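You operate a simulated robot arm through the tools that you are given. There is no shell and no other tool. Be economical: measure what you need, move in short steps, check, and stop when the job is done.

You are at the controls of a simulated robot arm. One attempt, no reset.

Task
Set the current to 3 and join the two clamped thick rods.
Fine: guard closed and white lever on Press, then hold the green button.
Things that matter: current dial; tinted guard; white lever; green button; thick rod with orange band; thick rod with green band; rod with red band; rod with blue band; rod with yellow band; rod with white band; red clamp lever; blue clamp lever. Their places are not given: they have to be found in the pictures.

It is judged by the outcome, as a careful person would: the job done as asked, and still so three seconds after it is handed in. It fails if anything else is knocked over, pushed out of place, dropped, spilled or broken.

Robot
A 7-joint arm with a two-finger parallel gripper, fixed in place. Base frame: the origin is at the foot of the arm, x ahead of it, y to its left, z up. Lengths are in m, angles in degrees, forces in N, time in s.
With the tool pointing down near the work surface it reaches from about 0.3 to 0.7 m from the base axis. Its first joint turns from -66.0 to 66.0 degrees. Payload 1.57 kg.
The TCP is the grasp point between the finger pads, 0.03 m short of the fingertips. In the tool frame z runs along the fingers and y along their closing line. The gripper opens to 0.11 m. The fingers are 0.024 m wide and 0.012 m thick; the gripper's body (0.048 by 0.112 m) begins 0.078 m behind the TCP.
Orientation is that of the tool frame in the base frame, as [roll, pitch, yaw] about the fixed x, y, z axes, in that order (R = Rz(yaw) Ry(pitch) Rx(roll)). With the fingers straight down and closing along the base's y, the tool's x points along the base's -x, its y along +y and its z along -z.

Tools
- The arm moves only by the tool jog_arm. Its arguments are lists of equal length, an entry for each row: "offset": the shift along the tool's x, y, z in m, a list of three; "dr": the turn, a rotation vector about the tool's x, y, z in degrees, a list of three; "fingers": the opening, from 0 (shut) to 1 (fully open). In form: {"offset": [[x, y, z], ...], "dr": [[wx, wy, wz], ...], "fingers": [fingers, ...]}. A call has 1 to 10 rows; each row shifts and turns the commanded pose from where the row before left it, along the tool's axes as they then stand. Each row takes 0.2 s and may step no farther than 0.05 m and 8.6 degrees from the row before; otherwise, or with a gripper value out of range, the whole call is refused. A pose out of reach is approached as far as the arm can. The call stops where the force on the tool passes 50 N (or 10 N more than at its start, if that is more) or the arm is blocked; 0.2 s more then pass. The fingers move at their own pace (about 0.108 m/s each) and stop on an object; they squeeze with about 35 N. The grip force told is the motor's: it shows also when the fingers shut on nothing. Time passes only in rows, and 0.2 s behind the last, so rows that do not move let the fingers close. The reply holds the time, the measured pose of the TCP, the force on the tool along the base axes, the opening and the grip force, in the units named above and with some noise.
- Cameras (640 x 400 px; columns grow to the right, rows downward): "scene" is fixed at [0.1786, -0.4095, 1.3977]; the picture's right is [0.59, -0.81, 0.00], its down [-0.50, -0.37, -0.78] and it looks along [0.63, 0.46, -0.62] (base axes); focal length 237 px, centre (320, 200). "wrist" rides on the gripper at [0.07, 0.016, -0.141] in the tool frame; the picture's right is [-0.23, 0.97, 0.00], its down [-0.86, -0.20, -0.48] and it looks along [-0.47, -0.11, 0.88] (tool axes); focal length 222 px, centre (320, 200).
- capture(camera): a new picture of that camera. The clock stands still meanwhile.
- locate(camera, pixels): there is no depth. For up to 12 entries [column, row, z] of the newest picture of that camera ("zoom" is the newest enlarged one), the place [x, y] in the base frame at which the ray of that pixel passes the height z, good to about 0.002 m. The clock stands still meanwhile.
- enlarge(camera, box): a new picture of the part [left, top, right, bottom] of that camera's present view, enlarged. The clock stands still meanwhile.
- hand_in(): hands the job in; it is judged then, once.

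Work in short steps. Measure before you move; look again where a grasp or a placing could have gone wrong, and mend it. You have 80 turns and 46 pictures in all, those below and enlarged ones among them. Open the gripper and draw the arm clear of the work before you hand the job in, unless the task says otherwise; then end with one line.

The tools are called after "Emit:" by a JSON object that holds its "fn" and its "kwargs". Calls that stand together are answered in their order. jog_arm: Moves the arm, as the interface text tells. Its arguments: {"type":"object","properties":{"offset":{"type":"array","items":{"type":"array","items":{"type":"number"}}},"dr":{"type":"array","items":{"type":"array","items":{"type":"number"}}},"fingers":{"type":"array","items":{"type":"number"}}},"required":["offset","dr","fingers"]} The other tools are called the same way: capture (camera) takes a picture; locate (camera, pixels) gives the place at which the rays of pixels pass given heights; enlarge (camera, box) takes an enlarged picture of a part of a camera's view; hand_in () hands the job in.

At the start:

```text
time_s: 0.0
ee_pos: [0.4427, -0.0751, 1.2333]
tcp_rot: [180.0, 0.0, -180.0]
force: [-1.2, -0.8, -0.5]
gripper_width: 0.1098
gripper_force: 0.0
```

scene: 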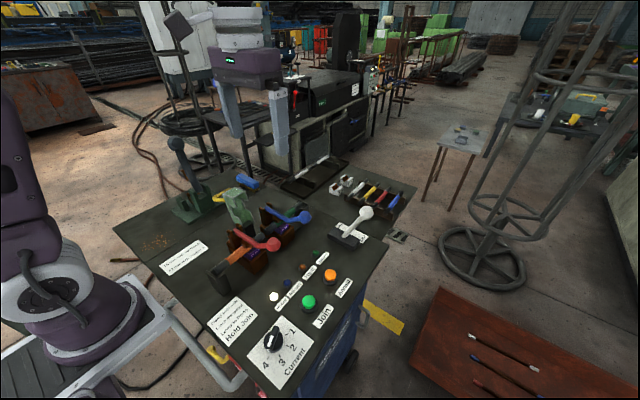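
wrist: 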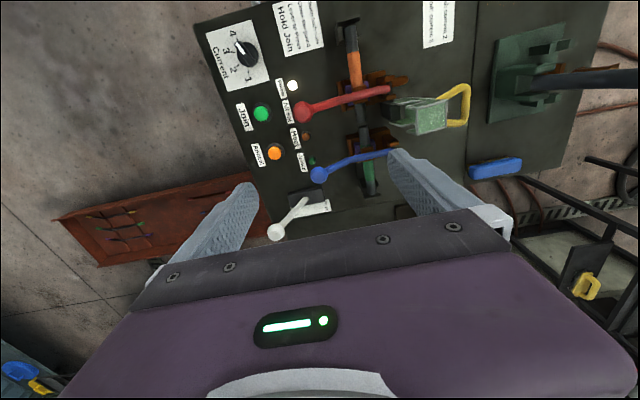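

I begin with enlarged views of the panel to read the labels and see the machine.

Emit:
{"fn": "enlarge", "kwargs": {"camera": "scene", "box": [200, 240, 370, 390]}}

Emit:
{"fn": "enlarge", "kwargs": {"camera": "scene", "box": [150, 120, 420, 290]}}

Emit:
{"fn": "enlarge", "kwargs": {"camera": "wrist", "box": [200, 0, 480, 250]}}

```text
2.67 times, centred on (285, 315) of scene
```

zoom: 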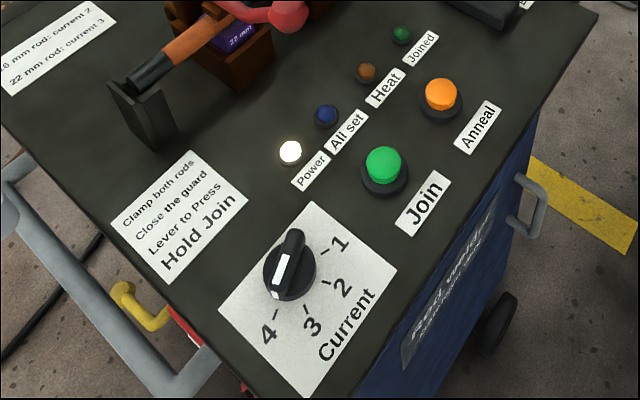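

```text
2.35 times, centred on (285, 205) of scene
```

zoom: 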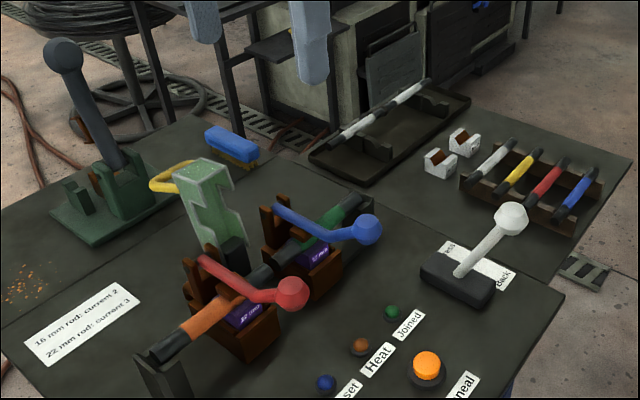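

```text
1.60 times, centred on (340, 125) of wrist
```

zoom: 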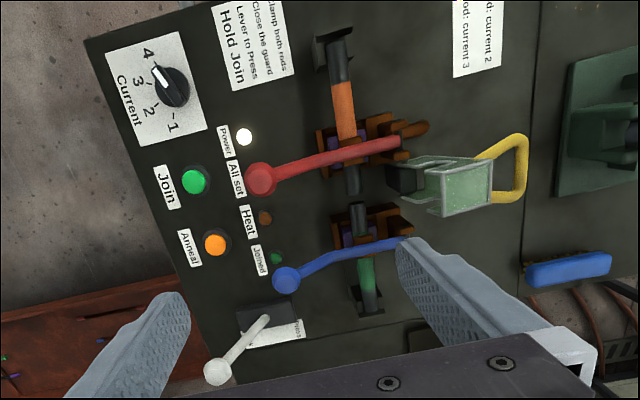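

The dial seems to point at 4 and has to go to 3. I locate the main points in the scene picture at table height and at likely part heights.

Emit:
{"fn": "enlarge", "kwargs": {"camera": "scene", "box": [240, 315, 325, 385]}}

Emit:
{"fn": "locate", "kwargs": {"camera": "scene", "pixels": [[272, 345, 0.838], [273, 340, 0.868], [308, 304, 0.848], [308, 301, 0.863], [366, 212, 0.9], [366, 212, 0.95], [345, 238, 0.85], [240, 196, 0.95], [240, 196, 1.0], [219, 198, 0.9], [219, 198, 0.95], [234, 222, 0.88]]}}

Emit:
{"fn": "locate", "kwargs": {"camera": "wrist", "pixels": [[247, 54, 0.838], [247, 54, 0.868], [261, 114, 0.848], [261, 114, 0.863], [276, 232, 0.9], [276, 232, 0.95], [305, 196, 0.85], [465, 104, 0.9], [465, 104, 0.95], [465, 104, 1.0], [399, 113, 0.88], [303, 112, 0.93]]}}

```text
5.71 times, centred on (282, 350) of scene
```

zoom: 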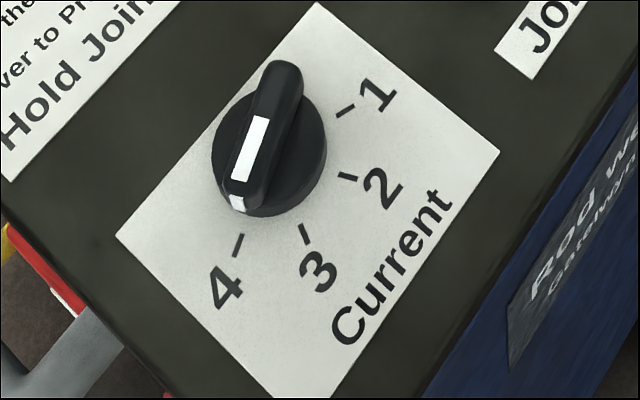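

```text
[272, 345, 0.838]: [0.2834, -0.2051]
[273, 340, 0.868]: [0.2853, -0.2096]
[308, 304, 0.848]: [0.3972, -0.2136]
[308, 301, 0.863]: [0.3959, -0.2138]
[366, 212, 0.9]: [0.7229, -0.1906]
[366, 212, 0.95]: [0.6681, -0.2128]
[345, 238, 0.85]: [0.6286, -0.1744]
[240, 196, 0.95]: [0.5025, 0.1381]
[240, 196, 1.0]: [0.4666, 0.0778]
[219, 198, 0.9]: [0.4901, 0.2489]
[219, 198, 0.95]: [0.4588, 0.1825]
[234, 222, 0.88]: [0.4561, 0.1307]
```

```text
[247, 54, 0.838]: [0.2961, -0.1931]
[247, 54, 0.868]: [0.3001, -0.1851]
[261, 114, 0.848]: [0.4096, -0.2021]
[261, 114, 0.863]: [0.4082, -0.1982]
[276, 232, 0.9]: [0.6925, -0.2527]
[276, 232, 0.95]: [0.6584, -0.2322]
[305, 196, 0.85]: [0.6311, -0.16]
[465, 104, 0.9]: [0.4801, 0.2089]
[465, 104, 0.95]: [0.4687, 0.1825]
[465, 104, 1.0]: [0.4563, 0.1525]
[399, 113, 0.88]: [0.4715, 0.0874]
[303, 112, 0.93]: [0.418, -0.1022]
```

The pointer's white mark aims at the tick for 4. I locate the ticks and knob in the zoom.

Emit:
{"fn": "locate", "kwargs": {"camera": "zoom", "pixels": [[346, 111, 0.84], [348, 177, 0.84], [305, 234, 0.84], [238, 245, 0.84], [270, 155, 0.85], [238, 203, 0.85], [245, 170, 0.87], [284, 66, 0.87], [240, 195, 0.87], [258, 125, 0.87], [265, 165, 0.84]]}}

Emit:
{"fn": "enlarge", "kwargs": {"camera": "wrist", "box": [200, 10, 290, 100]}}

```text
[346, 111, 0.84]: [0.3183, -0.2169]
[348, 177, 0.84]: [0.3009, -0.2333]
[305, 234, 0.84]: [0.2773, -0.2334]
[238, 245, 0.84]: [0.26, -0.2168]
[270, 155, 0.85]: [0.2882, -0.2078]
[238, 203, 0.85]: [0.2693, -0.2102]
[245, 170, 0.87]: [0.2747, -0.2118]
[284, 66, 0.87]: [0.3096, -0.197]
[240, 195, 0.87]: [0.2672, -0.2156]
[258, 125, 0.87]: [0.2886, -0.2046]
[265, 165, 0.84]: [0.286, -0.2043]
```

```text
4.44 times, centred on (245, 55) of wrist
```

zoom: 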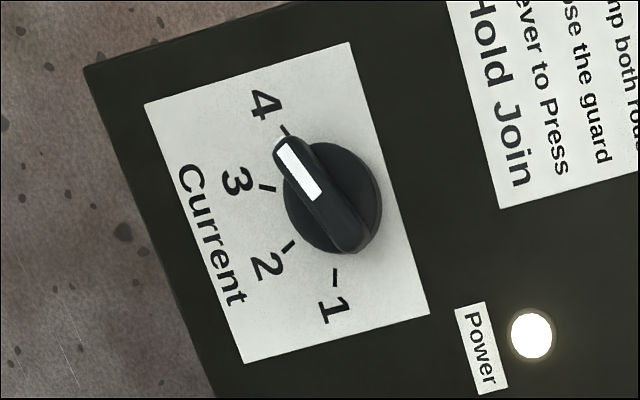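

Ticks fit a circle centred near (0.289, -0.204), R 0.032, 45° apart; 4→3 is a +45° turn seen from above. I check with the wrist zoom, to get the knob height.

Emit:
{"fn": "locate", "kwargs": {"camera": "zoom", "pixels": [[335, 279, 0.84], [289, 246, 0.84], [267, 188, 0.84], [285, 130, 0.84], [284, 142, 0.86], [353, 250, 0.86], [284, 142, 0.88], [353, 250, 0.88], [320, 197, 0.86], [320, 197, 0.88], [340, 200, 0.85]]}}

```text
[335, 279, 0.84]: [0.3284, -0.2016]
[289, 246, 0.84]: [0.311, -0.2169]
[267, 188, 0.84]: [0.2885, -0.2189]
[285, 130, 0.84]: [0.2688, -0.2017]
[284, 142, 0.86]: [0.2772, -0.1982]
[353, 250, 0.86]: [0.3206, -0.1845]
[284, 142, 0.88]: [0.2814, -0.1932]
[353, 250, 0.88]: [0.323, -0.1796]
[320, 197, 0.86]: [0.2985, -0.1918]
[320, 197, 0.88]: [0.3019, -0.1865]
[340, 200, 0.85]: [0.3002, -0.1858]
```

Cross-checking the views suggests the panel may be slightly lower than 0.838 (nearer 0.815). I move over the dial to re-measure from close by.

Emit:
{"fn": "jog_arm", "kwargs": {"offset": [[0.031, -0.026, 0.02], [0.031, -0.026, 0.03], [0.031, -0.026, 0.03], [0.031, -0.026, 0.03], [0.031, -0.025, 0.03], [0, 0, 0.02], [0, 0, 0], [0, 0, 0], [0, 0, 0]], "dr": [[0, 0, 0], [0, 0, 0], [0, 0, 0], [0, 0, 0], [0, 0, 0], [0, 0, -8], [0, 0, -8], [0, 0, -7.7], [0, 0, 0]], "fingers": [1, 1, 1, 1, 1, 1, 1, 1, 1]}}

Emit:
{"fn": "capture", "kwargs": {"camera": "wrist"}}

```text
refused: row 2 steps farther than a row can; nothing moved
```

```text
38 pictures are left
```

wrist: 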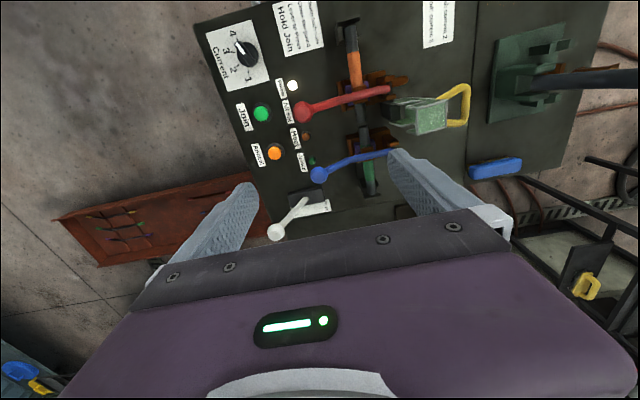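

The step was over 0.05 m; I retry with smaller rows.

Emit:
{"fn": "jog_arm", "kwargs": {"offset": [[0.031, -0.026, 0.02], [0.031, -0.026, 0.025], [0.031, -0.026, 0.025], [0.031, -0.026, 0.025], [0.031, -0.025, 0.025], [0, 0, 0.03], [0, 0, 0.03], [0, 0, 0], [0, 0, 0]], "dr": [[0, 0, 0], [0, 0, 0], [0, 0, 0], [0, 0, 0], [0, 0, 0], [0, 0, -8], [0, 0, -8], [0, 0, -7.7], [0, 0, 0]], "fingers": [1, 1, 1, 1, 1, 1, 1, 1, 1]}}

Emit:
{"fn": "capture", "kwargs": {"camera": "wrist"}}

```text
time_s: 2.0
ee_pos: [0.2862, -0.2021, 1.0525]
tcp_rot: [-180.0, 0.0, -156.2]
force: [0.5, 0.2, -0.2]
gripper_width: 0.1102
gripper_force: 0.1
```

```text
37 pictures are left
```

wrist: 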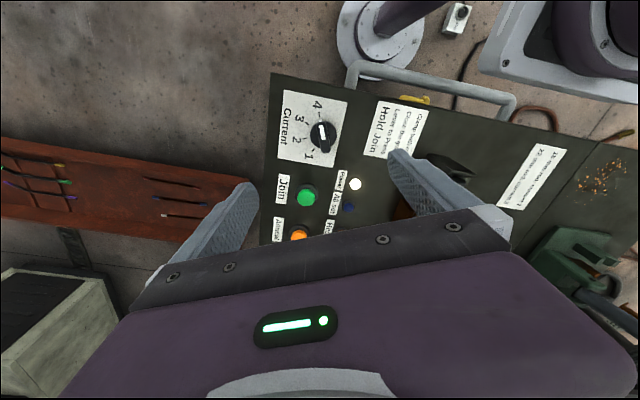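

The dial is at about (322,135) between the fingers; I enlarge it for measuring.

Emit:
{"fn": "enlarge", "kwargs": {"camera": "wrist", "box": [270, 85, 370, 175]}}

```text
4.44 times, centred on (320, 130) of wrist
```

zoom: 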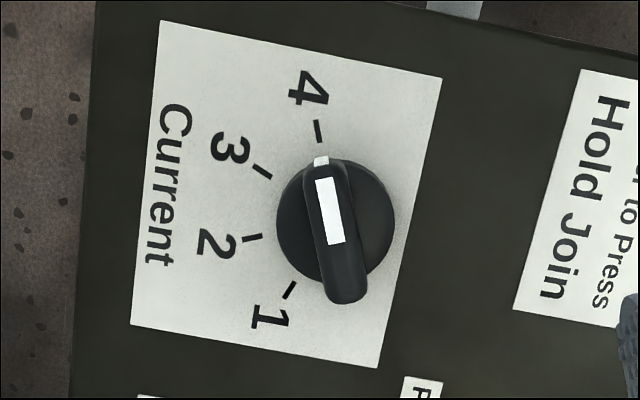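

Emit:
{"fn": "locate", "kwargs": {"camera": "zoom", "pixels": [[289, 290, 0.84], [253, 239, 0.84], [262, 171, 0.84], [318, 131, 0.84], [289, 290, 0.815], [253, 239, 0.815], [262, 171, 0.815], [318, 131, 0.815], [321, 170, 0.86], [350, 298, 0.86], [321, 170, 0.845], [350, 298, 0.845]]}}

```text
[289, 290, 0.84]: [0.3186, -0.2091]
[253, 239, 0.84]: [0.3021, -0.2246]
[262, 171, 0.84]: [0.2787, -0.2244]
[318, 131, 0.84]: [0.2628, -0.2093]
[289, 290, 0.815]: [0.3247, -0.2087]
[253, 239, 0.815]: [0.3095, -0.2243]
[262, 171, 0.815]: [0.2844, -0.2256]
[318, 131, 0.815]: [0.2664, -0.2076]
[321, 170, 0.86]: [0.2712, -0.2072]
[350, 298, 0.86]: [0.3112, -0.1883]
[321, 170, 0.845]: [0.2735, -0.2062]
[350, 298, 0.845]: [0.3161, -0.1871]
```

Triangulated: panel at z≈0.82, knob centre (0.294,-0.196), bar top ≈0.845 at 24°. I shift over it and descend to 0.89 with the fingers half open, then look.

Emit:
{"fn": "jog_arm", "kwargs": {"offset": [[-0.0094, 0.002, 0.03], [0, 0, 0.04], [0, 0, 0.04], [0, 0, 0.04], [0, 0, 0.015], [0, 0, 0]], "dr": [[0, 0, 0], [0, 0, 0], [0, 0, 0], [0, 0, 0], [0, 0, 0], [0, 0, 0]], "fingers": [0.5, 0.5, 0.5, 0.5, 0.5, 0.5]}}

Emit:
{"fn": "capture", "kwargs": {"camera": "wrist"}}

Emit:
{"fn": "enlarge", "kwargs": {"camera": "scene", "box": [230, 290, 340, 380]}}

```text
time_s: 3.4
ee_pos: [0.2951, -0.1994, 0.8863]
tcp_rot: [-180.0, 0.0, -156.3]
force: [0.4, -0.7, -0.7]
gripper_width: 0.0551
gripper_force: 0.1
```

```text
35 pictures are left
```

wrist: 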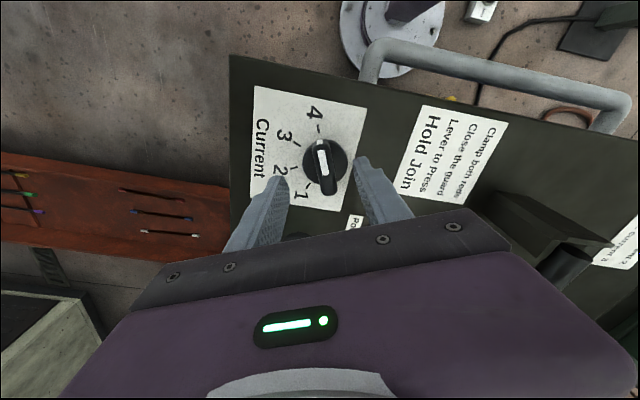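

```text
4.44 times, centred on (285, 335) of scene
```

zoom: 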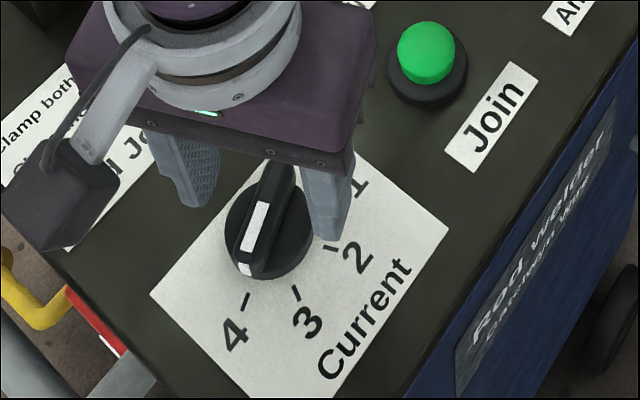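

I measure the bar in this close wrist picture: ends near (319,141) and (330,193).

Emit:
{"fn": "locate", "kwargs": {"camera": "wrist", "pixels": [[320, 143, 0.845], [330, 192, 0.845], [320, 143, 0.86], [330, 192, 0.86], [319, 131, 0.82], [297, 145, 0.82], [294, 169, 0.82], [309, 188, 0.82], [326, 163, 0.82]]}}

```text
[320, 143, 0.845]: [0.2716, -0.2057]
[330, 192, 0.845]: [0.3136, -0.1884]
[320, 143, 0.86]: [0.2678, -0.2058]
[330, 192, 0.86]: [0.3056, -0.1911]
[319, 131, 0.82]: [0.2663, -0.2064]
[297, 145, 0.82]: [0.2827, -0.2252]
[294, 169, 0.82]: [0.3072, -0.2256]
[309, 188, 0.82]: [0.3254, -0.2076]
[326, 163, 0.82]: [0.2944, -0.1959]
```

Knob centre is confirmed at (0.294,-0.196). I nudge 3 mm, lower so the tips straddle the bar, and close.

Emit:
{"fn": "jog_arm", "kwargs": {"offset": [[0, 0.003, 0], [0, 0, 0.012], [0, 0, 0.01], [0, 0, 0], [0, 0, 0], [0, 0, 0], [0, 0, 0]], "dr": [[0, 0, 0], [0, 0, 0], [0, 0, 0], [0, 0, 0], [0, 0, 0], [0, 0, 0], [0, 0, 0]], "fingers": [0.5, 0.5, 0.5, 0.3, 0.0, 0.0, 0.0]}}

Emit:
{"fn": "capture", "kwargs": {"camera": "wrist"}}

```text
time_s: 5.0
ee_pos: [0.2933, -0.1956, 0.8662]
tcp_rot: [-180.0, 0.0, -156.3]
force: [0.9, -5.0, -0.6]
gripper_width: 0.016
gripper_force: 31.7
```

```text
33 pictures are left
```

wrist: 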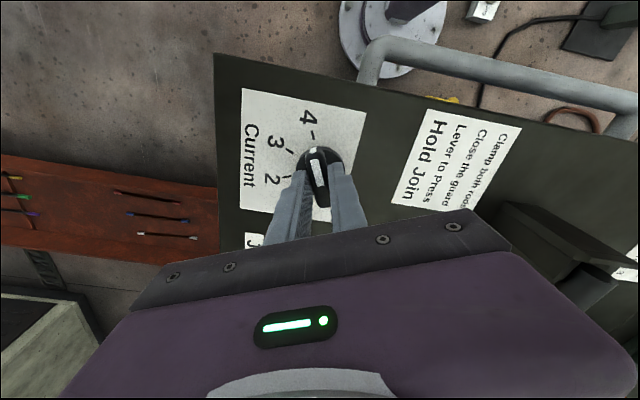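

The bar is gripped (16 mm wide). I turn it +45° (about tool z: −45°).

Emit:
{"fn": "jog_arm", "kwargs": {"offset": [[0, 0, 0], [0, 0, 0], [0, 0, 0], [0, 0, 0], [0, 0, 0], [0, 0, 0], [0, 0, 0]], "dr": [[0, 0, -7.5], [0, 0, -7.5], [0, 0, -7.5], [0, 0, -7.5], [0, 0, -7.5], [0, 0, -7.5], [0, 0, 0]], "fingers": [0, 0, 0, 0, 0, 0, 0]}}

Emit:
{"fn": "enlarge", "kwargs": {"camera": "scene", "box": [230, 290, 340, 380]}}

```text
time_s: 6.6
ee_pos: [0.2947, -0.1955, 0.8671]
tcp_rot: [-179.8, 0.0, -111.2]
force: [10.1, -22.7, -0.3]
gripper_width: 0.0159
gripper_force: 31.3
```

```text
4.44 times, centred on (285, 335) of scene
```

zoom: 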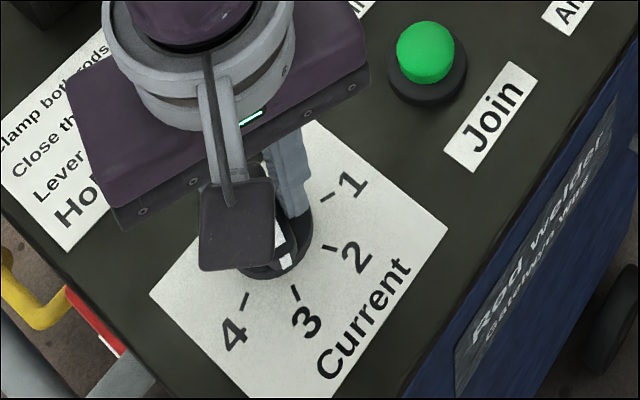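

The pointer tip now faces the tick for 3. I open, lift straight up and verify.

Emit:
{"fn": "jog_arm", "kwargs": {"offset": [[0, 0, 0], [0, 0, 0], [0, 0, -0.04], [0, 0, -0.05], [0, 0, -0.05], [0, 0, -0.05], [0, 0, 0]], "dr": [[0, 0, 0], [0, 0, 0], [0, 0, 0], [0, 0, 0], [0, 0, 0], [0, 0, 0], [0, 0, 0]], "fingers": [0.4, 0.5, 0.5, 0.5, 0.5, 0.5, 0.5]}}

Emit:
{"fn": "capture", "kwargs": {"camera": "wrist"}}

Emit:
{"fn": "enlarge", "kwargs": {"camera": "scene", "box": [230, 290, 340, 380]}}

```text
time_s: 8.2
ee_pos: [0.2963, -0.1954, 1.057]
tcp_rot: [-179.9, 0.0, -111.2]
force: [0.2, -0.6, -0.7]
gripper_width: 0.055
gripper_force: 0.0
```

```text
31 pictures are left
```

wrist: 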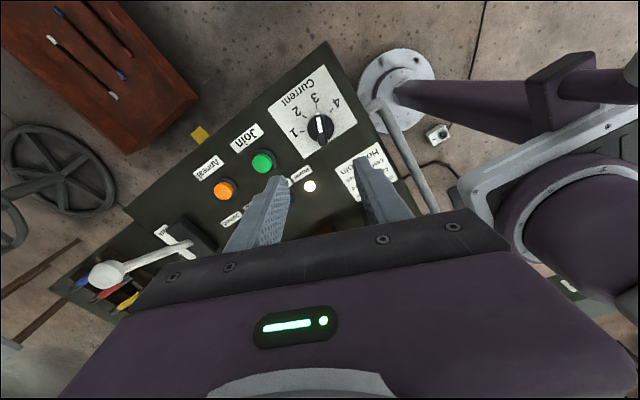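

```text
4.44 times, centred on (285, 335) of scene
```

zoom: 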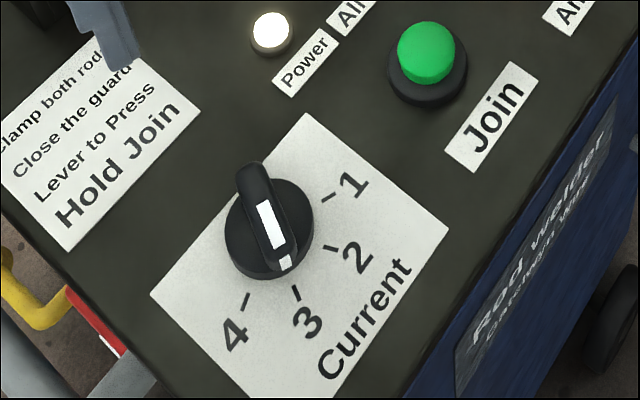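

Dial is on 3. Now I turn back to straight orientation, and then move to view the guard closer.

Emit:
{"fn": "jog_arm", "kwargs": {"offset": [[0, 0, -0.04], [0, 0, -0.04], [0, 0, -0.04], [0, 0, 0], [0, 0, 0], [0, 0, 0], [0, 0, 0], [0, 0, 0]], "dr": [[0, 0, 8.58], [0, 0, 8.58], [0, 0, 8.58], [0, 0, 8.58], [0, 0, 8.58], [0, 0, 8.58], [0, 0, 8.58], [0, 0, 8.58]], "fingers": [0.5, 0.5, 0.5, 0.5, 0.5, 0.5, 0.5, 0.5]}}

Emit:
{"fn": "jog_arm", "kwargs": {"offset": [[-0.03, 0.04, 0], [-0.03, 0.04, 0], [-0.03, 0.04, 0], [-0.03, 0.04, 0], [-0.03, 0.04, 0], [0, 0.04, 0], [0, 0.03, 0], [0, 0, 0]], "dr": [[0, 0, 0], [0, 0, 0], [0, 0, 0], [0, 0, 0], [0, 0, 0], [0, 0, 0], [0, 0, 0], [0, 0, 0]], "fingers": [0.9, 0.9, 0.9, 0.9, 0.9, 0.9, 0.9, 0.9]}}

Emit:
{"fn": "capture", "kwargs": {"camera": "wrist"}}

Emit:
{"fn": "capture", "kwargs": {"camera": "scene"}}

```text
time_s: 10.0
ee_pos: [0.2938, -0.1957, 1.1775]
tcp_rot: [180.0, 0.1, 179.9]
force: [-0.3, 0.3, -0.6]
gripper_width: 0.0551
gripper_force: 0.0
```

```text
time_s: 11.8
ee_pos: [0.4451, 0.0762, 1.1778]
tcp_rot: [180.0, -0.1, -180.0]
force: [0.1, 0.2, 0.5]
gripper_width: 0.0991
gripper_force: 0.1
```

```text
29 pictures are left
```

wrist: 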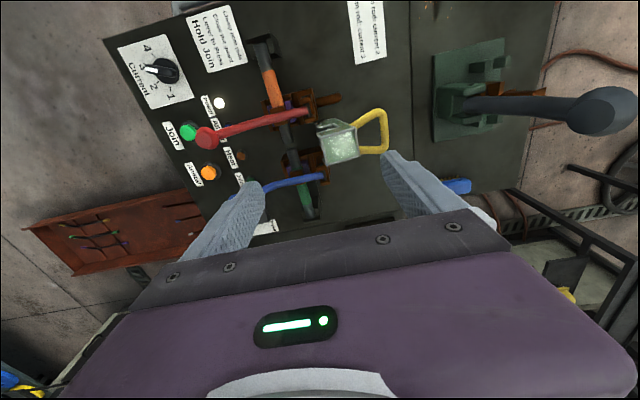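

```text
28 pictures are left
```

scene: 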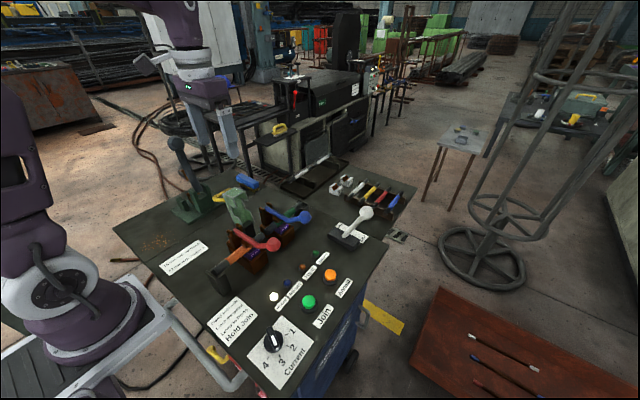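

Emit:
{"fn": "enlarge", "kwargs": {"camera": "scene", "box": [190, 170, 330, 280]}}

Emit:
{"fn": "enlarge", "kwargs": {"camera": "wrist", "box": [240, 60, 420, 220]}}

```text
3.64 times, centred on (260, 225) of scene
```

zoom: 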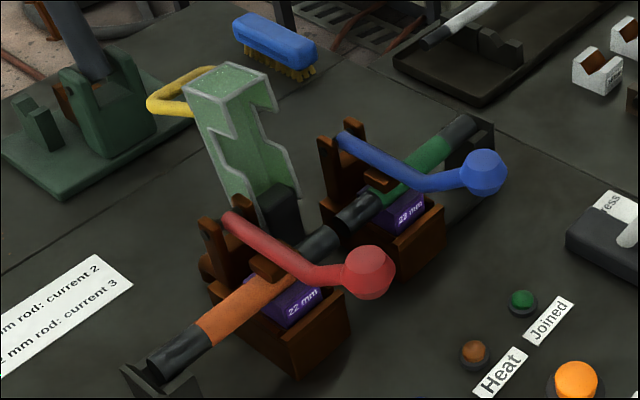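

```text
2.50 times, centred on (330, 140) of wrist
```

zoom: 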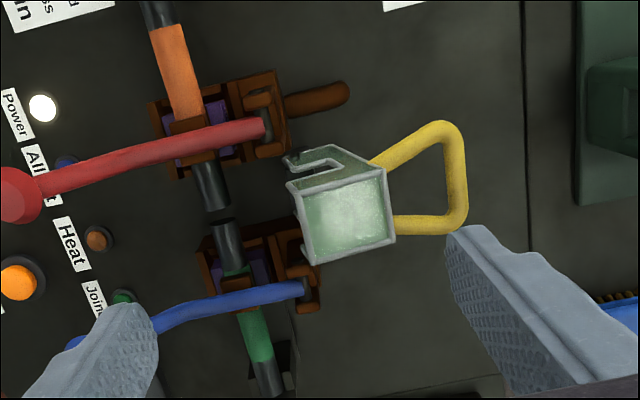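

The guard stands upright, hinge at its base on the +y side of the rods, with the yellow bail behind (+y). I triangulate the cap corners and bail.

Emit:
{"fn": "locate", "kwargs": {"camera": "zoom", "pixels": [[385, 168, 0.95], [385, 168, 1.0], [302, 190, 0.95], [302, 190, 1.0], [393, 240, 0.95], [393, 240, 1.0], [313, 265, 0.95], [313, 265, 1.0], [447, 127, 0.92], [447, 127, 1.0], [455, 228, 0.92], [455, 228, 1.0]]}}

Emit:
{"fn": "locate", "kwargs": {"camera": "scene", "pixels": [[222.6, 194.8, 0.95], [222.6, 194.8, 1.0], [231.2, 198.4, 0.95], [231.2, 198.4, 1.0], [237.2, 187.1, 0.95], [237.2, 187.1, 1.0], [246.8, 192.6, 0.95], [246.8, 192.6, 1.0], [213.3, 198.4, 0.92], [213.3, 198.4, 1.0]]}}

```text
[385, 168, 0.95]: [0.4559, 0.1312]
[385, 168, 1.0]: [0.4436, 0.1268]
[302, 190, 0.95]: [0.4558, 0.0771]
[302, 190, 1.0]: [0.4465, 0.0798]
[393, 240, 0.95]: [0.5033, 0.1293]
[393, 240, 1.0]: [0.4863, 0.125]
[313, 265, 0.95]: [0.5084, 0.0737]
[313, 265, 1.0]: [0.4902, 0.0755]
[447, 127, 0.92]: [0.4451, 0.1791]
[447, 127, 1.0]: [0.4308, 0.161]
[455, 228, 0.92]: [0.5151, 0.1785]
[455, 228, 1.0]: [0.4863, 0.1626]
```

```text
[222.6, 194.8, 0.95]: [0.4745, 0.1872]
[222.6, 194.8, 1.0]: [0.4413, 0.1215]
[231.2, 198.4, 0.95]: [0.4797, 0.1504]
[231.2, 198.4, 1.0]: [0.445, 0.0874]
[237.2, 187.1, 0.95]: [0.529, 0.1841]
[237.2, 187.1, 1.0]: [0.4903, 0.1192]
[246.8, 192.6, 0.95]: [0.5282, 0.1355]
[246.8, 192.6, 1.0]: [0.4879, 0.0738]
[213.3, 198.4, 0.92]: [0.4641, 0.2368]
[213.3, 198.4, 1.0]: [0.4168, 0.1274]
```

Views agree: cap top z≈1.0 at x 0.443–0.489, y 0.077–0.125; bail's outer bar at y≈0.168, z≈0.97, along x. I plan to grip the bail bar from above and carry it over in an arc; first a closer look from above it.

Emit:
{"fn": "jog_arm", "kwargs": {"offset": [[-0.021, 0.03, 0], [0, 0.03, 0.03], [0, 0.032, 0.03], [0, 0, 0.04], [0, 0, 0], [0, 0, 0]], "dr": [[0, 0, 0], [0, 0, 0], [0, 0, 0], [0, 0, 0], [0, 0, 0], [0, 0, 0]], "fingers": [0.34, 0.34, 0.34, 0.34, 0.34, 0.34]}}

Emit:
{"fn": "capture", "kwargs": {"camera": "wrist"}}

Emit:
{"fn": "enlarge", "kwargs": {"camera": "scene", "box": [195, 170, 295, 250]}}

Emit:
{"fn": "locate", "kwargs": {"camera": "zoom", "pixels": [[320, 200, 0.9]]}}

```text
time_s: 13.2
ee_pos: [0.4651, 0.1659, 1.0783]
tcp_rot: [-180.0, 0.0, -179.8]
force: [0.7, 0.2, 0.3]
gripper_width: 0.0372
gripper_force: 0.1
```

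```text
25 pictures are left
```

wrist: 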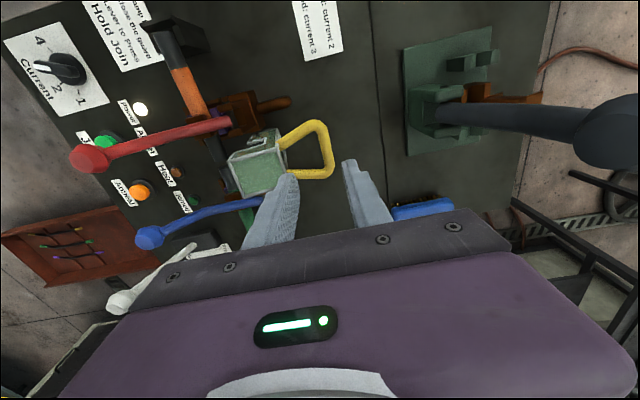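

```text
5.00 times, centred on (245, 210) of scene
```

zoom: 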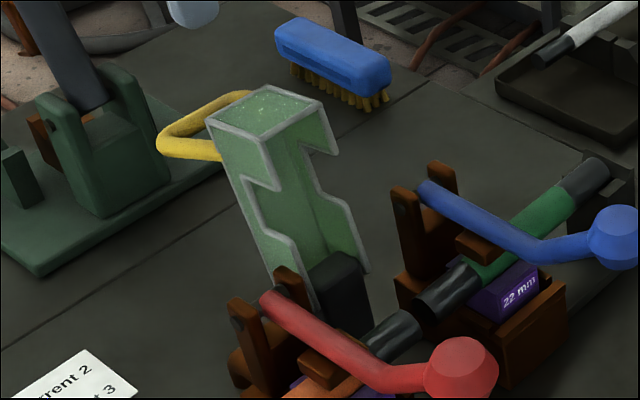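

```text
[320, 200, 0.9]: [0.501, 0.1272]
```

I locate guard edge points (back edge bottom (272,275), far wall bottom (369,272), block, rod) in the zoom.

Emit:
{"fn": "locate", "kwargs": {"camera": "zoom", "pixels": [[272, 275, 0.88], [272, 275, 0.92], [240, 200, 0.92], [240, 200, 0.96], [369, 272, 0.86], [369, 272, 0.9], [352, 210, 0.9], [352, 210, 0.94], [362, 250, 0.88], [390, 340, 0.86], [390, 340, 0.88], [460, 280, 0.87]]}}

Emit:
{"fn": "locate", "kwargs": {"camera": "wrist", "pixels": [[325, 130, 0.96], [325, 130, 0.98], [333, 165, 0.96], [333, 165, 0.98], [220, 148, 0.87], [330, 150, 0.97], [284, 150, 0.97], [230, 192, 1.0], [285, 135, 1.0]]}}

```text
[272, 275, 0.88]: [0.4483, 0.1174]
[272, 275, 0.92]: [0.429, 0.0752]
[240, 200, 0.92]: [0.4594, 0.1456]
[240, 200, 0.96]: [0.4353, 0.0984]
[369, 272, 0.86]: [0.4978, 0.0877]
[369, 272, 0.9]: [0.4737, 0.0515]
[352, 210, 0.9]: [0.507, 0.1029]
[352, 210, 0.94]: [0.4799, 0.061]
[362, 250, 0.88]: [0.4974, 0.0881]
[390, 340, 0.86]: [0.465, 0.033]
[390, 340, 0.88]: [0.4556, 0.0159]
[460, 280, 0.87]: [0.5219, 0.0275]
```

```text
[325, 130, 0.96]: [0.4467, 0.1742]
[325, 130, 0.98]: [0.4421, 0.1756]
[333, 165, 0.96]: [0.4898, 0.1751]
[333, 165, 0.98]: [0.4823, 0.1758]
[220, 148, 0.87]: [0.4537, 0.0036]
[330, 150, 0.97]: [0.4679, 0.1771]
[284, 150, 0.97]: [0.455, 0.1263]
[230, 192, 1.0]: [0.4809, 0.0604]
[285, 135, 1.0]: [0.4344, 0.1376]
```

Guard leans back ≈9°; the hinge is near y≈0.09, z≈0.88. Bail bar centre ≈(0.466, 0.171, 0.97). I descend over the bar with inner finger inside the loop and close.

Emit:
{"fn": "jog_arm", "kwargs": {"offset": [[0, 0.005, 0.03], [0, 0, 0.035], [0, 0, 0.033], [0, 0, 0]], "dr": [[0, 0, 0], [0, 0, 0], [0, 0, 0], [0, 0, 0]], "fingers": [0.36, 0.36, 0.36, 0.36]}}

Emit:
{"fn": "enlarge", "kwargs": {"camera": "wrist", "box": [180, 70, 420, 220]}}

Emit:
{"fn": "enlarge", "kwargs": {"camera": "scene", "box": [195, 160, 295, 240]}}

```text
time_s: 14.2
ee_pos: [0.4665, 0.1705, 0.9802]
tcp_rot: [180.0, 0.1, -180.0]
force: [0.2, 0.2, -0.9]
gripper_width: 0.0398
gripper_force: 0.0
```

```text
2.67 times, centred on (300, 145) of wrist
```

zoom: 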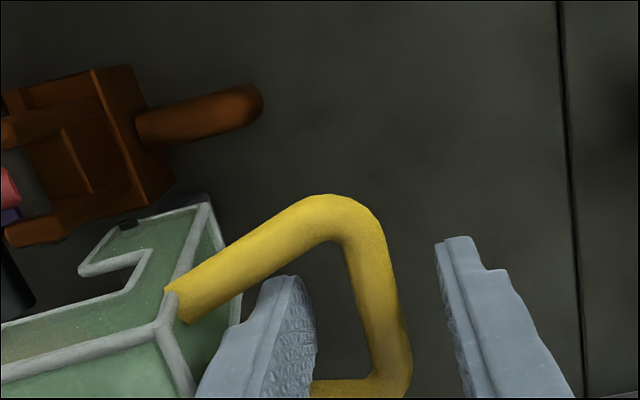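

```text
5.00 times, centred on (245, 200) of scene
```

zoom: 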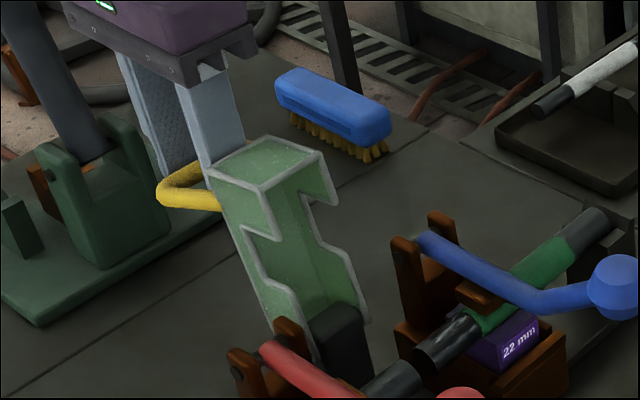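

The bar lies between the fingers, with the inner finger in the loop. I close.

Emit:
{"fn": "jog_arm", "kwargs": {"offset": [[0, 0, 0], [0, 0, 0], [0, 0, 0]], "dr": [[0, 0, 0], [0, 0, 0], [0, 0, 0]], "fingers": [0.1, 0.0, 0.0]}}

```text
time_s: 15.0
ee_pos: [0.4652, 0.1714, 0.9795]
tcp_rot: [180.0, 0.0, 179.9]
force: [0.0, 2.2, 2.0]
gripper_width: 0.0123
gripper_force: 29.2
```

Gripped the 12 mm bar. First two 10° steps of the arc about the estimated hinge, watching the force.

Emit:
{"fn": "jog_arm", "kwargs": {"offset": [[0, -0.0085, -0.0065], [0, -0.0085, -0.0061], [0, -0.0094, -0.005], [0, -0.0094, -0.0046], [0, 0, 0]], "dr": [[0, 0, 0], [0, 0, 0], [0, 0, 0], [0, 0, 0], [0, 0, 0]], "fingers": [0, 0, 0, 0, 0]}}

Emit:
{"fn": "enlarge", "kwargs": {"camera": "scene", "box": [195, 160, 295, 240]}}

```text
time_s: 16.2
ee_pos: [0.4637, 0.1374, 1.001]
tcp_rot: [180.0, 0.2, -179.9]
force: [8.0, 14.7, 24.4]
gripper_width: 0.0125
gripper_force: 29.8
```

```text
5.00 times, centred on (245, 200) of scene
```

zoom: 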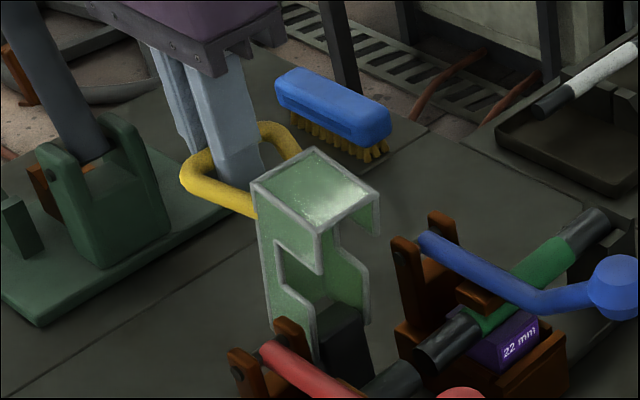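

The guard is turning with the bail. The residual force is mostly radial; I test a 2 mm upward shift to learn its sign.

Emit:
{"fn": "jog_arm", "kwargs": {"offset": [[0, 0, -0.002], [0, 0, 0]], "dr": [[0, 0, 0], [0, 0, 0]], "fingers": [0, 0]}}

```text
time_s: 16.8
ee_pos: [0.4633, 0.1348, 1.0002]
tcp_rot: [-179.8, -0.1, 179.8]
force: [10.8, -3.6, -0.1]
gripper_width: 0.0126
gripper_force: 29.3
```

Force vanished: the true radius is a bit larger, so the hinge is nearer y≈0.078. I continue 20° with the corrected arc.

Emit:
{"fn": "jog_arm", "kwargs": {"offset": [[0, -0.011, -0.0046], [0, -0.0113, -0.0035], [0, -0.0116, -0.0026], [0, -0.0118, -0.0016], [0, 0, 0]], "dr": [[0, 0, 0], [0, 0, 0], [0, 0, 0], [0, 0, 0], [0, 0, 0]], "fingers": [0, 0, 0, 0, 0]}}

Emit:
{"fn": "enlarge", "kwargs": {"camera": "scene", "box": [195, 160, 295, 240]}}

```text
time_s: 18.0
ee_pos: [0.4638, 0.0918, 1.0147]
tcp_rot: [179.9, -0.1, -179.9]
force: [-9.9, 2.8, 16.5]
gripper_width: 0.0122
gripper_force: 29.4
```

```text
5.00 times, centred on (245, 200) of scene
```

zoom: 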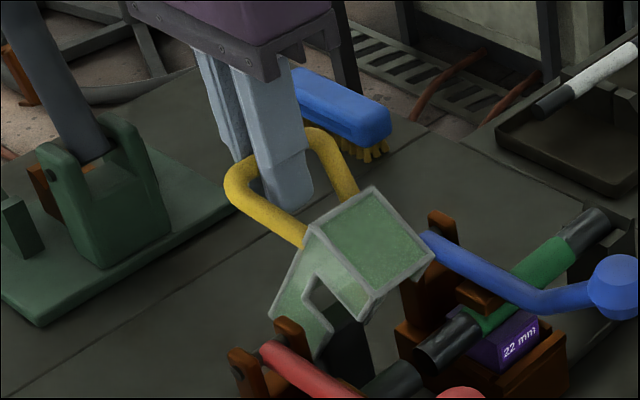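

Going well; upward residual 16 N, so I continue with a slightly higher arc.

Emit:
{"fn": "jog_arm", "kwargs": {"offset": [[0, -0.0119, -0.002], [0, -0.0119, -0.0005], [0, -0.0118, 0.0012], [0, -0.0116, 0.002], [0, 0, 0]], "dr": [[0, 0, 0], [0, 0, 0], [0, 0, 0], [0, 0, 0], [0, 0, 0]], "fingers": [0, 0, 0, 0, 0]}}

Emit:
{"fn": "enlarge", "kwargs": {"camera": "scene", "box": [205, 160, 305, 240]}}

```text
time_s: 19.2
ee_pos: [0.4647, 0.0429, 1.0138]
tcp_rot: [-180.0, -0.1, 180.0]
force: [-7.7, 5.5, 0.1]
gripper_width: 0.0123
gripper_force: 29.2
```

```text
5.00 times, centred on (255, 200) of scene
```

zoom: 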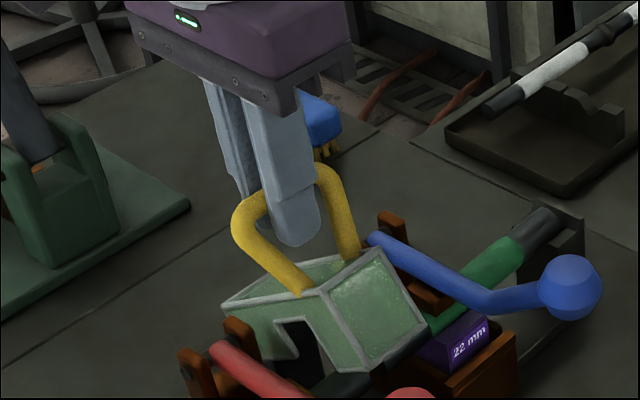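

Circle fit: hinge ≈(y 0.070, z 0.870), r 0.146, now ~53° turned with ~45° left. I continue 20°.

Emit:
{"fn": "jog_arm", "kwargs": {"offset": [[0, -0.0125, 0.0025], [0, -0.0121, 0.0044], [0, -0.0118, 0.005], [0, -0.0112, 0.0061], [0, 0, 0]], "dr": [[0, 0, 0], [0, 0, 0], [0, 0, 0], [0, 0, 0], [0, 0, 0]], "fingers": [0, 0, 0, 0, 0]}}

Emit:
{"fn": "enlarge", "kwargs": {"camera": "scene", "box": [205, 160, 305, 240]}}

```text
time_s: 20.4
ee_pos: [0.4653, -0.0034, 0.9975]
tcp_rot: [-179.9, 0.0, -179.9]
force: [5.8, 18.8, -24.7]
gripper_width: 0.012
gripper_force: 29.2
```

```text
5.00 times, centred on (255, 200) of scene
```

zoom: 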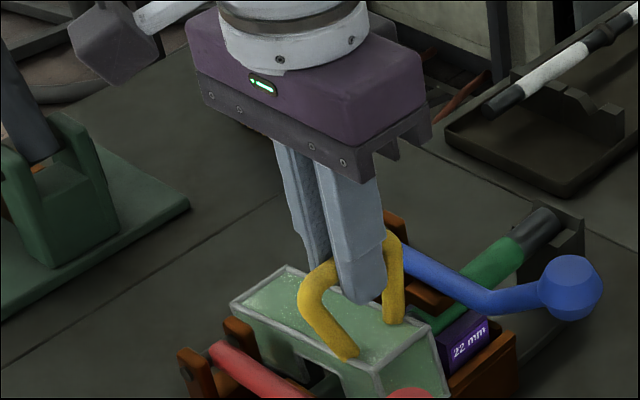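

Now the pull is inward (about 31 N), so I'm slightly too high; I drop 3 mm and continue ~8°.

Emit:
{"fn": "jog_arm", "kwargs": {"offset": [[0, 0, 0.003], [0, -0.008, 0.0065], [0, -0.008, 0.007], [0, 0, 0]], "dr": [[0, 0, 0], [0, 0, 0], [0, 0, 0], [0, 0, 0]], "fingers": [0, 0, 0, 0]}}

Emit:
{"fn": "enlarge", "kwargs": {"camera": "scene", "box": [215, 180, 315, 260]}}

```text
time_s: 21.4
ee_pos: [0.4651, -0.0193, 0.9804]
tcp_rot: [179.8, 0.3, -179.8]
force: [1.5, 26.8, 25.6]
gripper_width: 0.0119
gripper_force: 29.1
```

```text
5.00 times, centred on (265, 220) of scene
```

zoom: 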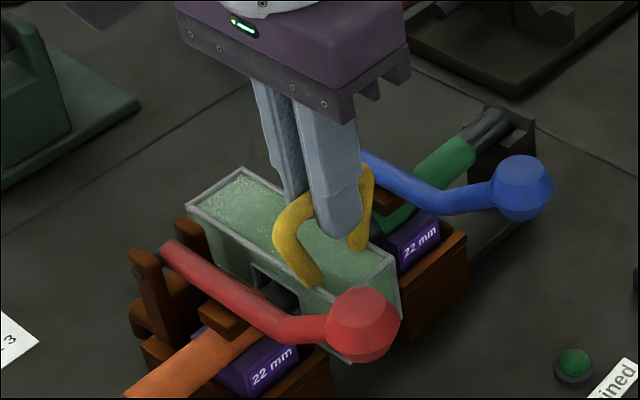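

The guard appears closed and resists (36 N tangential). I check whether the top plate is level by its corners.

Emit:
{"fn": "locate", "kwargs": {"camera": "zoom", "pixels": [[186, 207, 0.88], [186, 207, 0.92], [246, 168, 0.88], [246, 168, 0.92], [397, 256, 0.88], [397, 256, 0.92], [353, 312, 0.88], [353, 312, 0.92]]}}

```text
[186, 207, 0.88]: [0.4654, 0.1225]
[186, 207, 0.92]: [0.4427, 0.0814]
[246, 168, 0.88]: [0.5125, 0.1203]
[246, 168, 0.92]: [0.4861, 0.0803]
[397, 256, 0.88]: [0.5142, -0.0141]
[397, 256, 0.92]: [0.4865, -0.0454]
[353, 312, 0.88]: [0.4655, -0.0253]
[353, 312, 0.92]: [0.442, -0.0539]
```

All four corners come out at z≈0.918 — level, so closed. I release the bail and lift.

Emit:
{"fn": "jog_arm", "kwargs": {"offset": [[0, 0.001, -0.001], [0, 0, 0], [0, 0, 0], [0, 0, -0.03], [0, 0, -0.05], [0, 0, -0.05], [0, 0, 0], [0, 0, 0]], "dr": [[0, 0, 0], [0, 0, 0], [0, 0, 0], [0, 0, 0], [0, 0, 0], [0, 0, 0], [0, 0, 0], [0, 0, 0]], "fingers": [0.15, 0.3, 0.36, 0.36, 0.36, 0.36, 0.36, 0.36]}}

Emit:
{"fn": "capture", "kwargs": {"camera": "wrist"}}

Emit:
{"fn": "capture", "kwargs": {"camera": "scene"}}

```text
time_s: 23.2
ee_pos: [0.4643, -0.0183, 1.11]
tcp_rot: [179.9, 0.0, -179.9]
force: [-0.4, -0.9, 0.1]
gripper_width: 0.0396
gripper_force: 0.0
```

```text
16 pictures are left
```

wrist: 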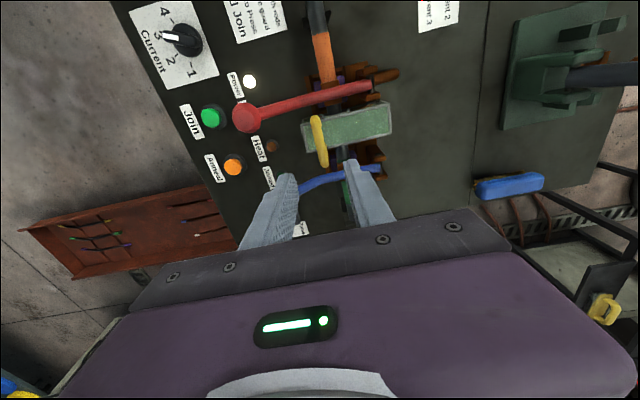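

```text
15 pictures are left
```

scene: 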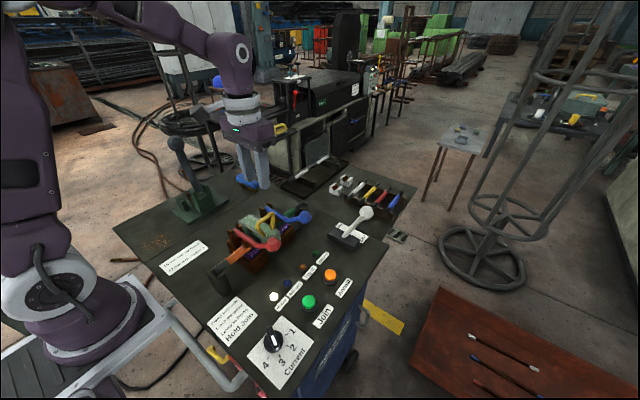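

Guard stays closed. Now the lever: triangulated ball ≈(0.643,-0.223,0.973). I enlarge its surroundings.

Emit:
{"fn": "enlarge", "kwargs": {"camera": "scene", "box": [310, 190, 410, 260]}}

Emit:
{"fn": "locate", "kwargs": {"camera": "zoom", "pixels": [[320, 200, 0.84]]}}

```text
5.71 times, centred on (360, 225) of scene
```

zoom: 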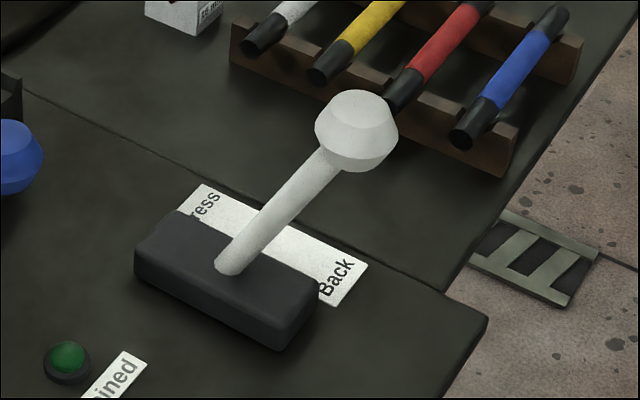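

```text
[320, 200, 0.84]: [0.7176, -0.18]
```

Emit:
{"fn": "locate", "kwargs": {"camera": "zoom", "pixels": [[228, 266, 0.85], [228, 266, 0.84], [135, 255, 0.84], [280, 345, 0.82], [183, 215, 0.845], [320, 285, 0.845], [200, 190, 0.82], [352, 285, 0.82], [357, 130, 0.96], [357, 130, 0.97], [357, 130, 0.98]]}}

```text
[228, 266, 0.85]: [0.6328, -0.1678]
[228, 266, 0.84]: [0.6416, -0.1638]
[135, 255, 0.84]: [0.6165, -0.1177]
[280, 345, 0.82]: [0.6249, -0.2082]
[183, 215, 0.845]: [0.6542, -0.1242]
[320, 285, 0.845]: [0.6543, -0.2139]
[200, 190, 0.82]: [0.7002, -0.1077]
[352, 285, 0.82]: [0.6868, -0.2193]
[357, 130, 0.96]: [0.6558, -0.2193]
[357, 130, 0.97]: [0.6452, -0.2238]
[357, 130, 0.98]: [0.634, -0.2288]
```

Lever pivots at about (0.636,-0.166,0.85); ball (0.638,-0.226,0.975) is on Back (−y) and must go +y to Press. I move above the ball with fingers open 0.06.

Emit:
{"fn": "jog_arm", "kwargs": {"offset": [[-0.029, -0.0347, 0], [-0.029, -0.0347, 0], [-0.029, -0.0347, 0], [-0.029, -0.0347, 0], [-0.029, -0.0347, 0], [-0.029, -0.0347, 0], [0, 0, 0.04], [0, 0, 0]], "dr": [[0, 0, 0], [0, 0, 0], [0, 0, 0], [0, 0, 0], [0, 0, 0], [0, 0, 0], [0, 0, 0], [0, 0, 0]], "fingers": [0.6, 0.6, 0.6, 0.6, 0.6, 0.6, 0.6, 0.6]}}

Emit:
{"fn": "capture", "kwargs": {"camera": "wrist"}}

Emit:
{"fn": "enlarge", "kwargs": {"camera": "scene", "box": [300, 120, 460, 260]}}

```text
time_s: 25.0
ee_pos: [0.6096, -0.2094, 1.071]
tcp_rot: [-180.0, 0.0, 179.9]
force: [-0.6, -0.2, 0.0]
gripper_width: 0.0662
gripper_force: 0.1
out of reach, approached as far as the arm can: row 6
```

```text
13 pictures are left
```

wrist: 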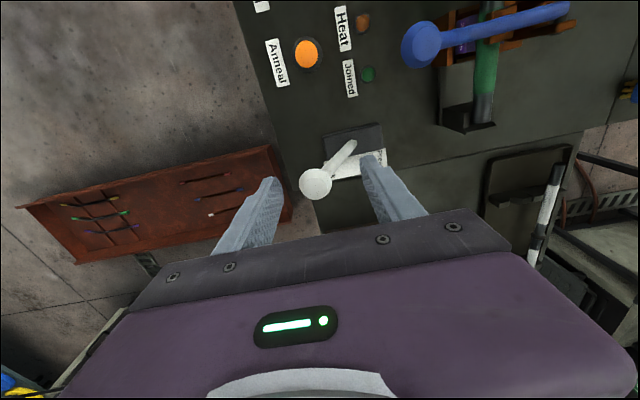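

```text
2.86 times, centred on (380, 190) of scene
```

zoom: 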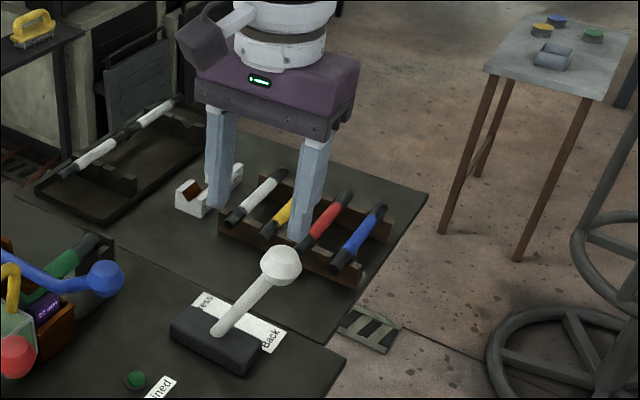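

Row 6 was out of reach at that height; lower may reach. I re-measure the ball at (317,184) in the wrist view.

Emit:
{"fn": "locate", "kwargs": {"camera": "wrist", "pixels": [[317, 184, 0.96], [317, 184, 0.975], [317, 184, 0.99], [300, 184, 0.975], [334, 184, 0.975]]}}

```text
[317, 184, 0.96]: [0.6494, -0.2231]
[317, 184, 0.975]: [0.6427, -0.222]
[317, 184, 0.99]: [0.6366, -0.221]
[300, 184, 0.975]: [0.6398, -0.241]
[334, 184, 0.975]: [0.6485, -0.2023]
```

Ball centre ≈(0.643,-0.222,0.975). I lower to ~1.045 and then try reaching over it.

Emit:
{"fn": "jog_arm", "kwargs": {"offset": [[0, 0, 0.025], [-0.015, -0.006, 0], [-0.014, -0.006, 0], [0, 0, 0]], "dr": [[0, 0, 0], [0, 0, 0], [0, 0, 0], [0, 0, 0]], "fingers": [0.6, 0.6, 0.6, 0.6]}}

```text
time_s: 26.0
ee_pos: [0.6308, -0.219, 1.0443]
tcp_rot: [180.0, 0.0, -179.9]
force: [-0.2, 0.0, 0.5]
gripper_width: 0.066
gripper_force: 0.0
out of reach, approached as far as the arm can: row 3
```

Lower to z≈0.985 straddling the ball, then extend x by 1 cm.

Emit:
{"fn": "jog_arm", "kwargs": {"offset": [[0, 0, 0.03], [0, -0.003, 0.029], [-0.01, 0, 0], [0, 0, 0]], "dr": [[0, 0, 0], [0, 0, 0], [0, 0, 0], [0, 0, 0]], "fingers": [0.6, 0.6, 0.6, 0.6]}}

Emit:
{"fn": "capture", "kwargs": {"camera": "wrist"}}

```text
time_s: 27.0
ee_pos: [0.6402, -0.2201, 0.9863]
tcp_rot: [-179.9, 0.0, -180.0]
force: [-0.1, 0.1, -0.3]
gripper_width: 0.0657
gripper_force: 0.1
```

```text
11 pictures are left
```

wrist: 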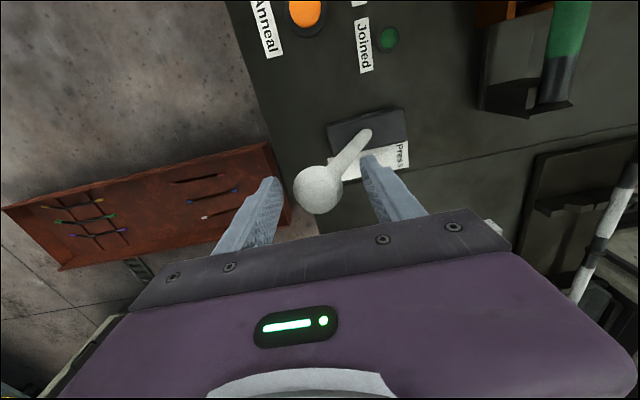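

The ball is between the fingers. I narrow to ~0.046 and push +y in small rows, not gripping.

Emit:
{"fn": "jog_arm", "kwargs": {"offset": [[0, 0, 0], [0, 0.012, 0], [0, 0.013, -0.003], [0, 0.013, -0.003], [0, 0.013, 0], [0, 0.013, 0], [0, 0.013, 0], [0, 0.013, 0.003], [0, 0.013, 0.003], [0, 0, 0]], "dr": [[0, 0, 0], [0, 0, 0], [0, 0, 0], [0, 0, 0], [0, 0, 0], [0, 0, 0], [0, 0, 0], [0, 0, 0], [0, 0, 0], [0, 0, 0]], "fingers": [0.42, 0.42, 0.42, 0.42, 0.42, 0.42, 0.42, 0.42, 0.42, 0.42]}}

Emit:
{"fn": "enlarge", "kwargs": {"camera": "scene", "box": [260, 180, 400, 310]}}

```text
time_s: 29.2
ee_pos: [0.641, -0.1178, 0.9872]
tcp_rot: [179.9, 0.1, -179.9]
force: [0.9, 1.6, 1.2]
gripper_width: 0.047
gripper_force: 0.6
```

```text
3.08 times, centred on (330, 245) of scene
```

zoom: 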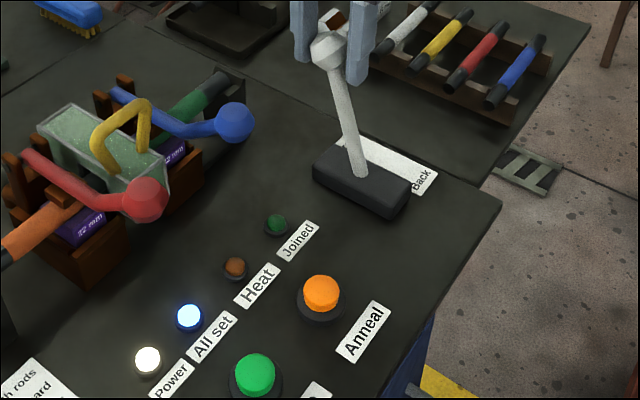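

"All set" has lit blue. I push a further ~1 cm to be sure the lever is fully seated, then lift clear.

Emit:
{"fn": "jog_arm", "kwargs": {"offset": [[0, 0.006, 0], [0, 0.006, 0], [0, 0, 0]], "dr": [[0, 0, 0], [0, 0, 0], [0, 0, 0]], "fingers": [0.42, 0.42, 0.42]}}

```text
time_s: 30.0
ee_pos: [0.6409, -0.1064, 0.9873]
tcp_rot: [-180.0, 0.0, -179.9]
force: [-0.3, 1.8, -1.0]
gripper_width: 0.0482
gripper_force: 1.0
```

Still little resistance; I push another centimetre.

Emit:
{"fn": "jog_arm", "kwargs": {"offset": [[0, 0.005, 0], [0, 0.005, 0], [0, 0, 0]], "dr": [[0, 0, 0], [0, 0, 0], [0, 0, 0]], "fingers": [0.42, 0.42, 0.42]}}

Emit:
{"fn": "capture", "kwargs": {"camera": "wrist"}}

```text
time_s: 30.8
ee_pos: [0.6412, -0.0969, 0.9864]
tcp_rot: [-179.9, 0.0, -179.9]
force: [0.3, -0.6, 0.2]
gripper_width: 0.0463
gripper_force: 0.1
```

```text
9 pictures are left
```

wrist: 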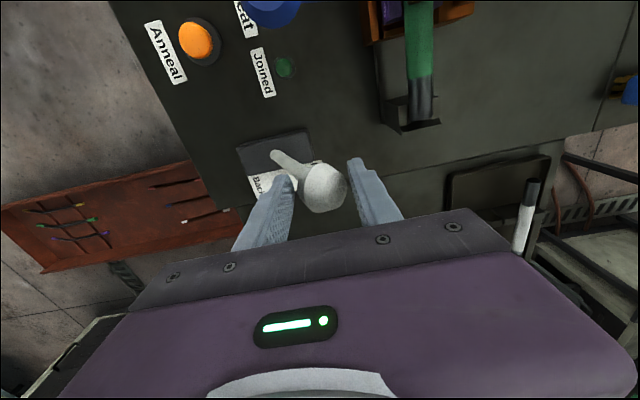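

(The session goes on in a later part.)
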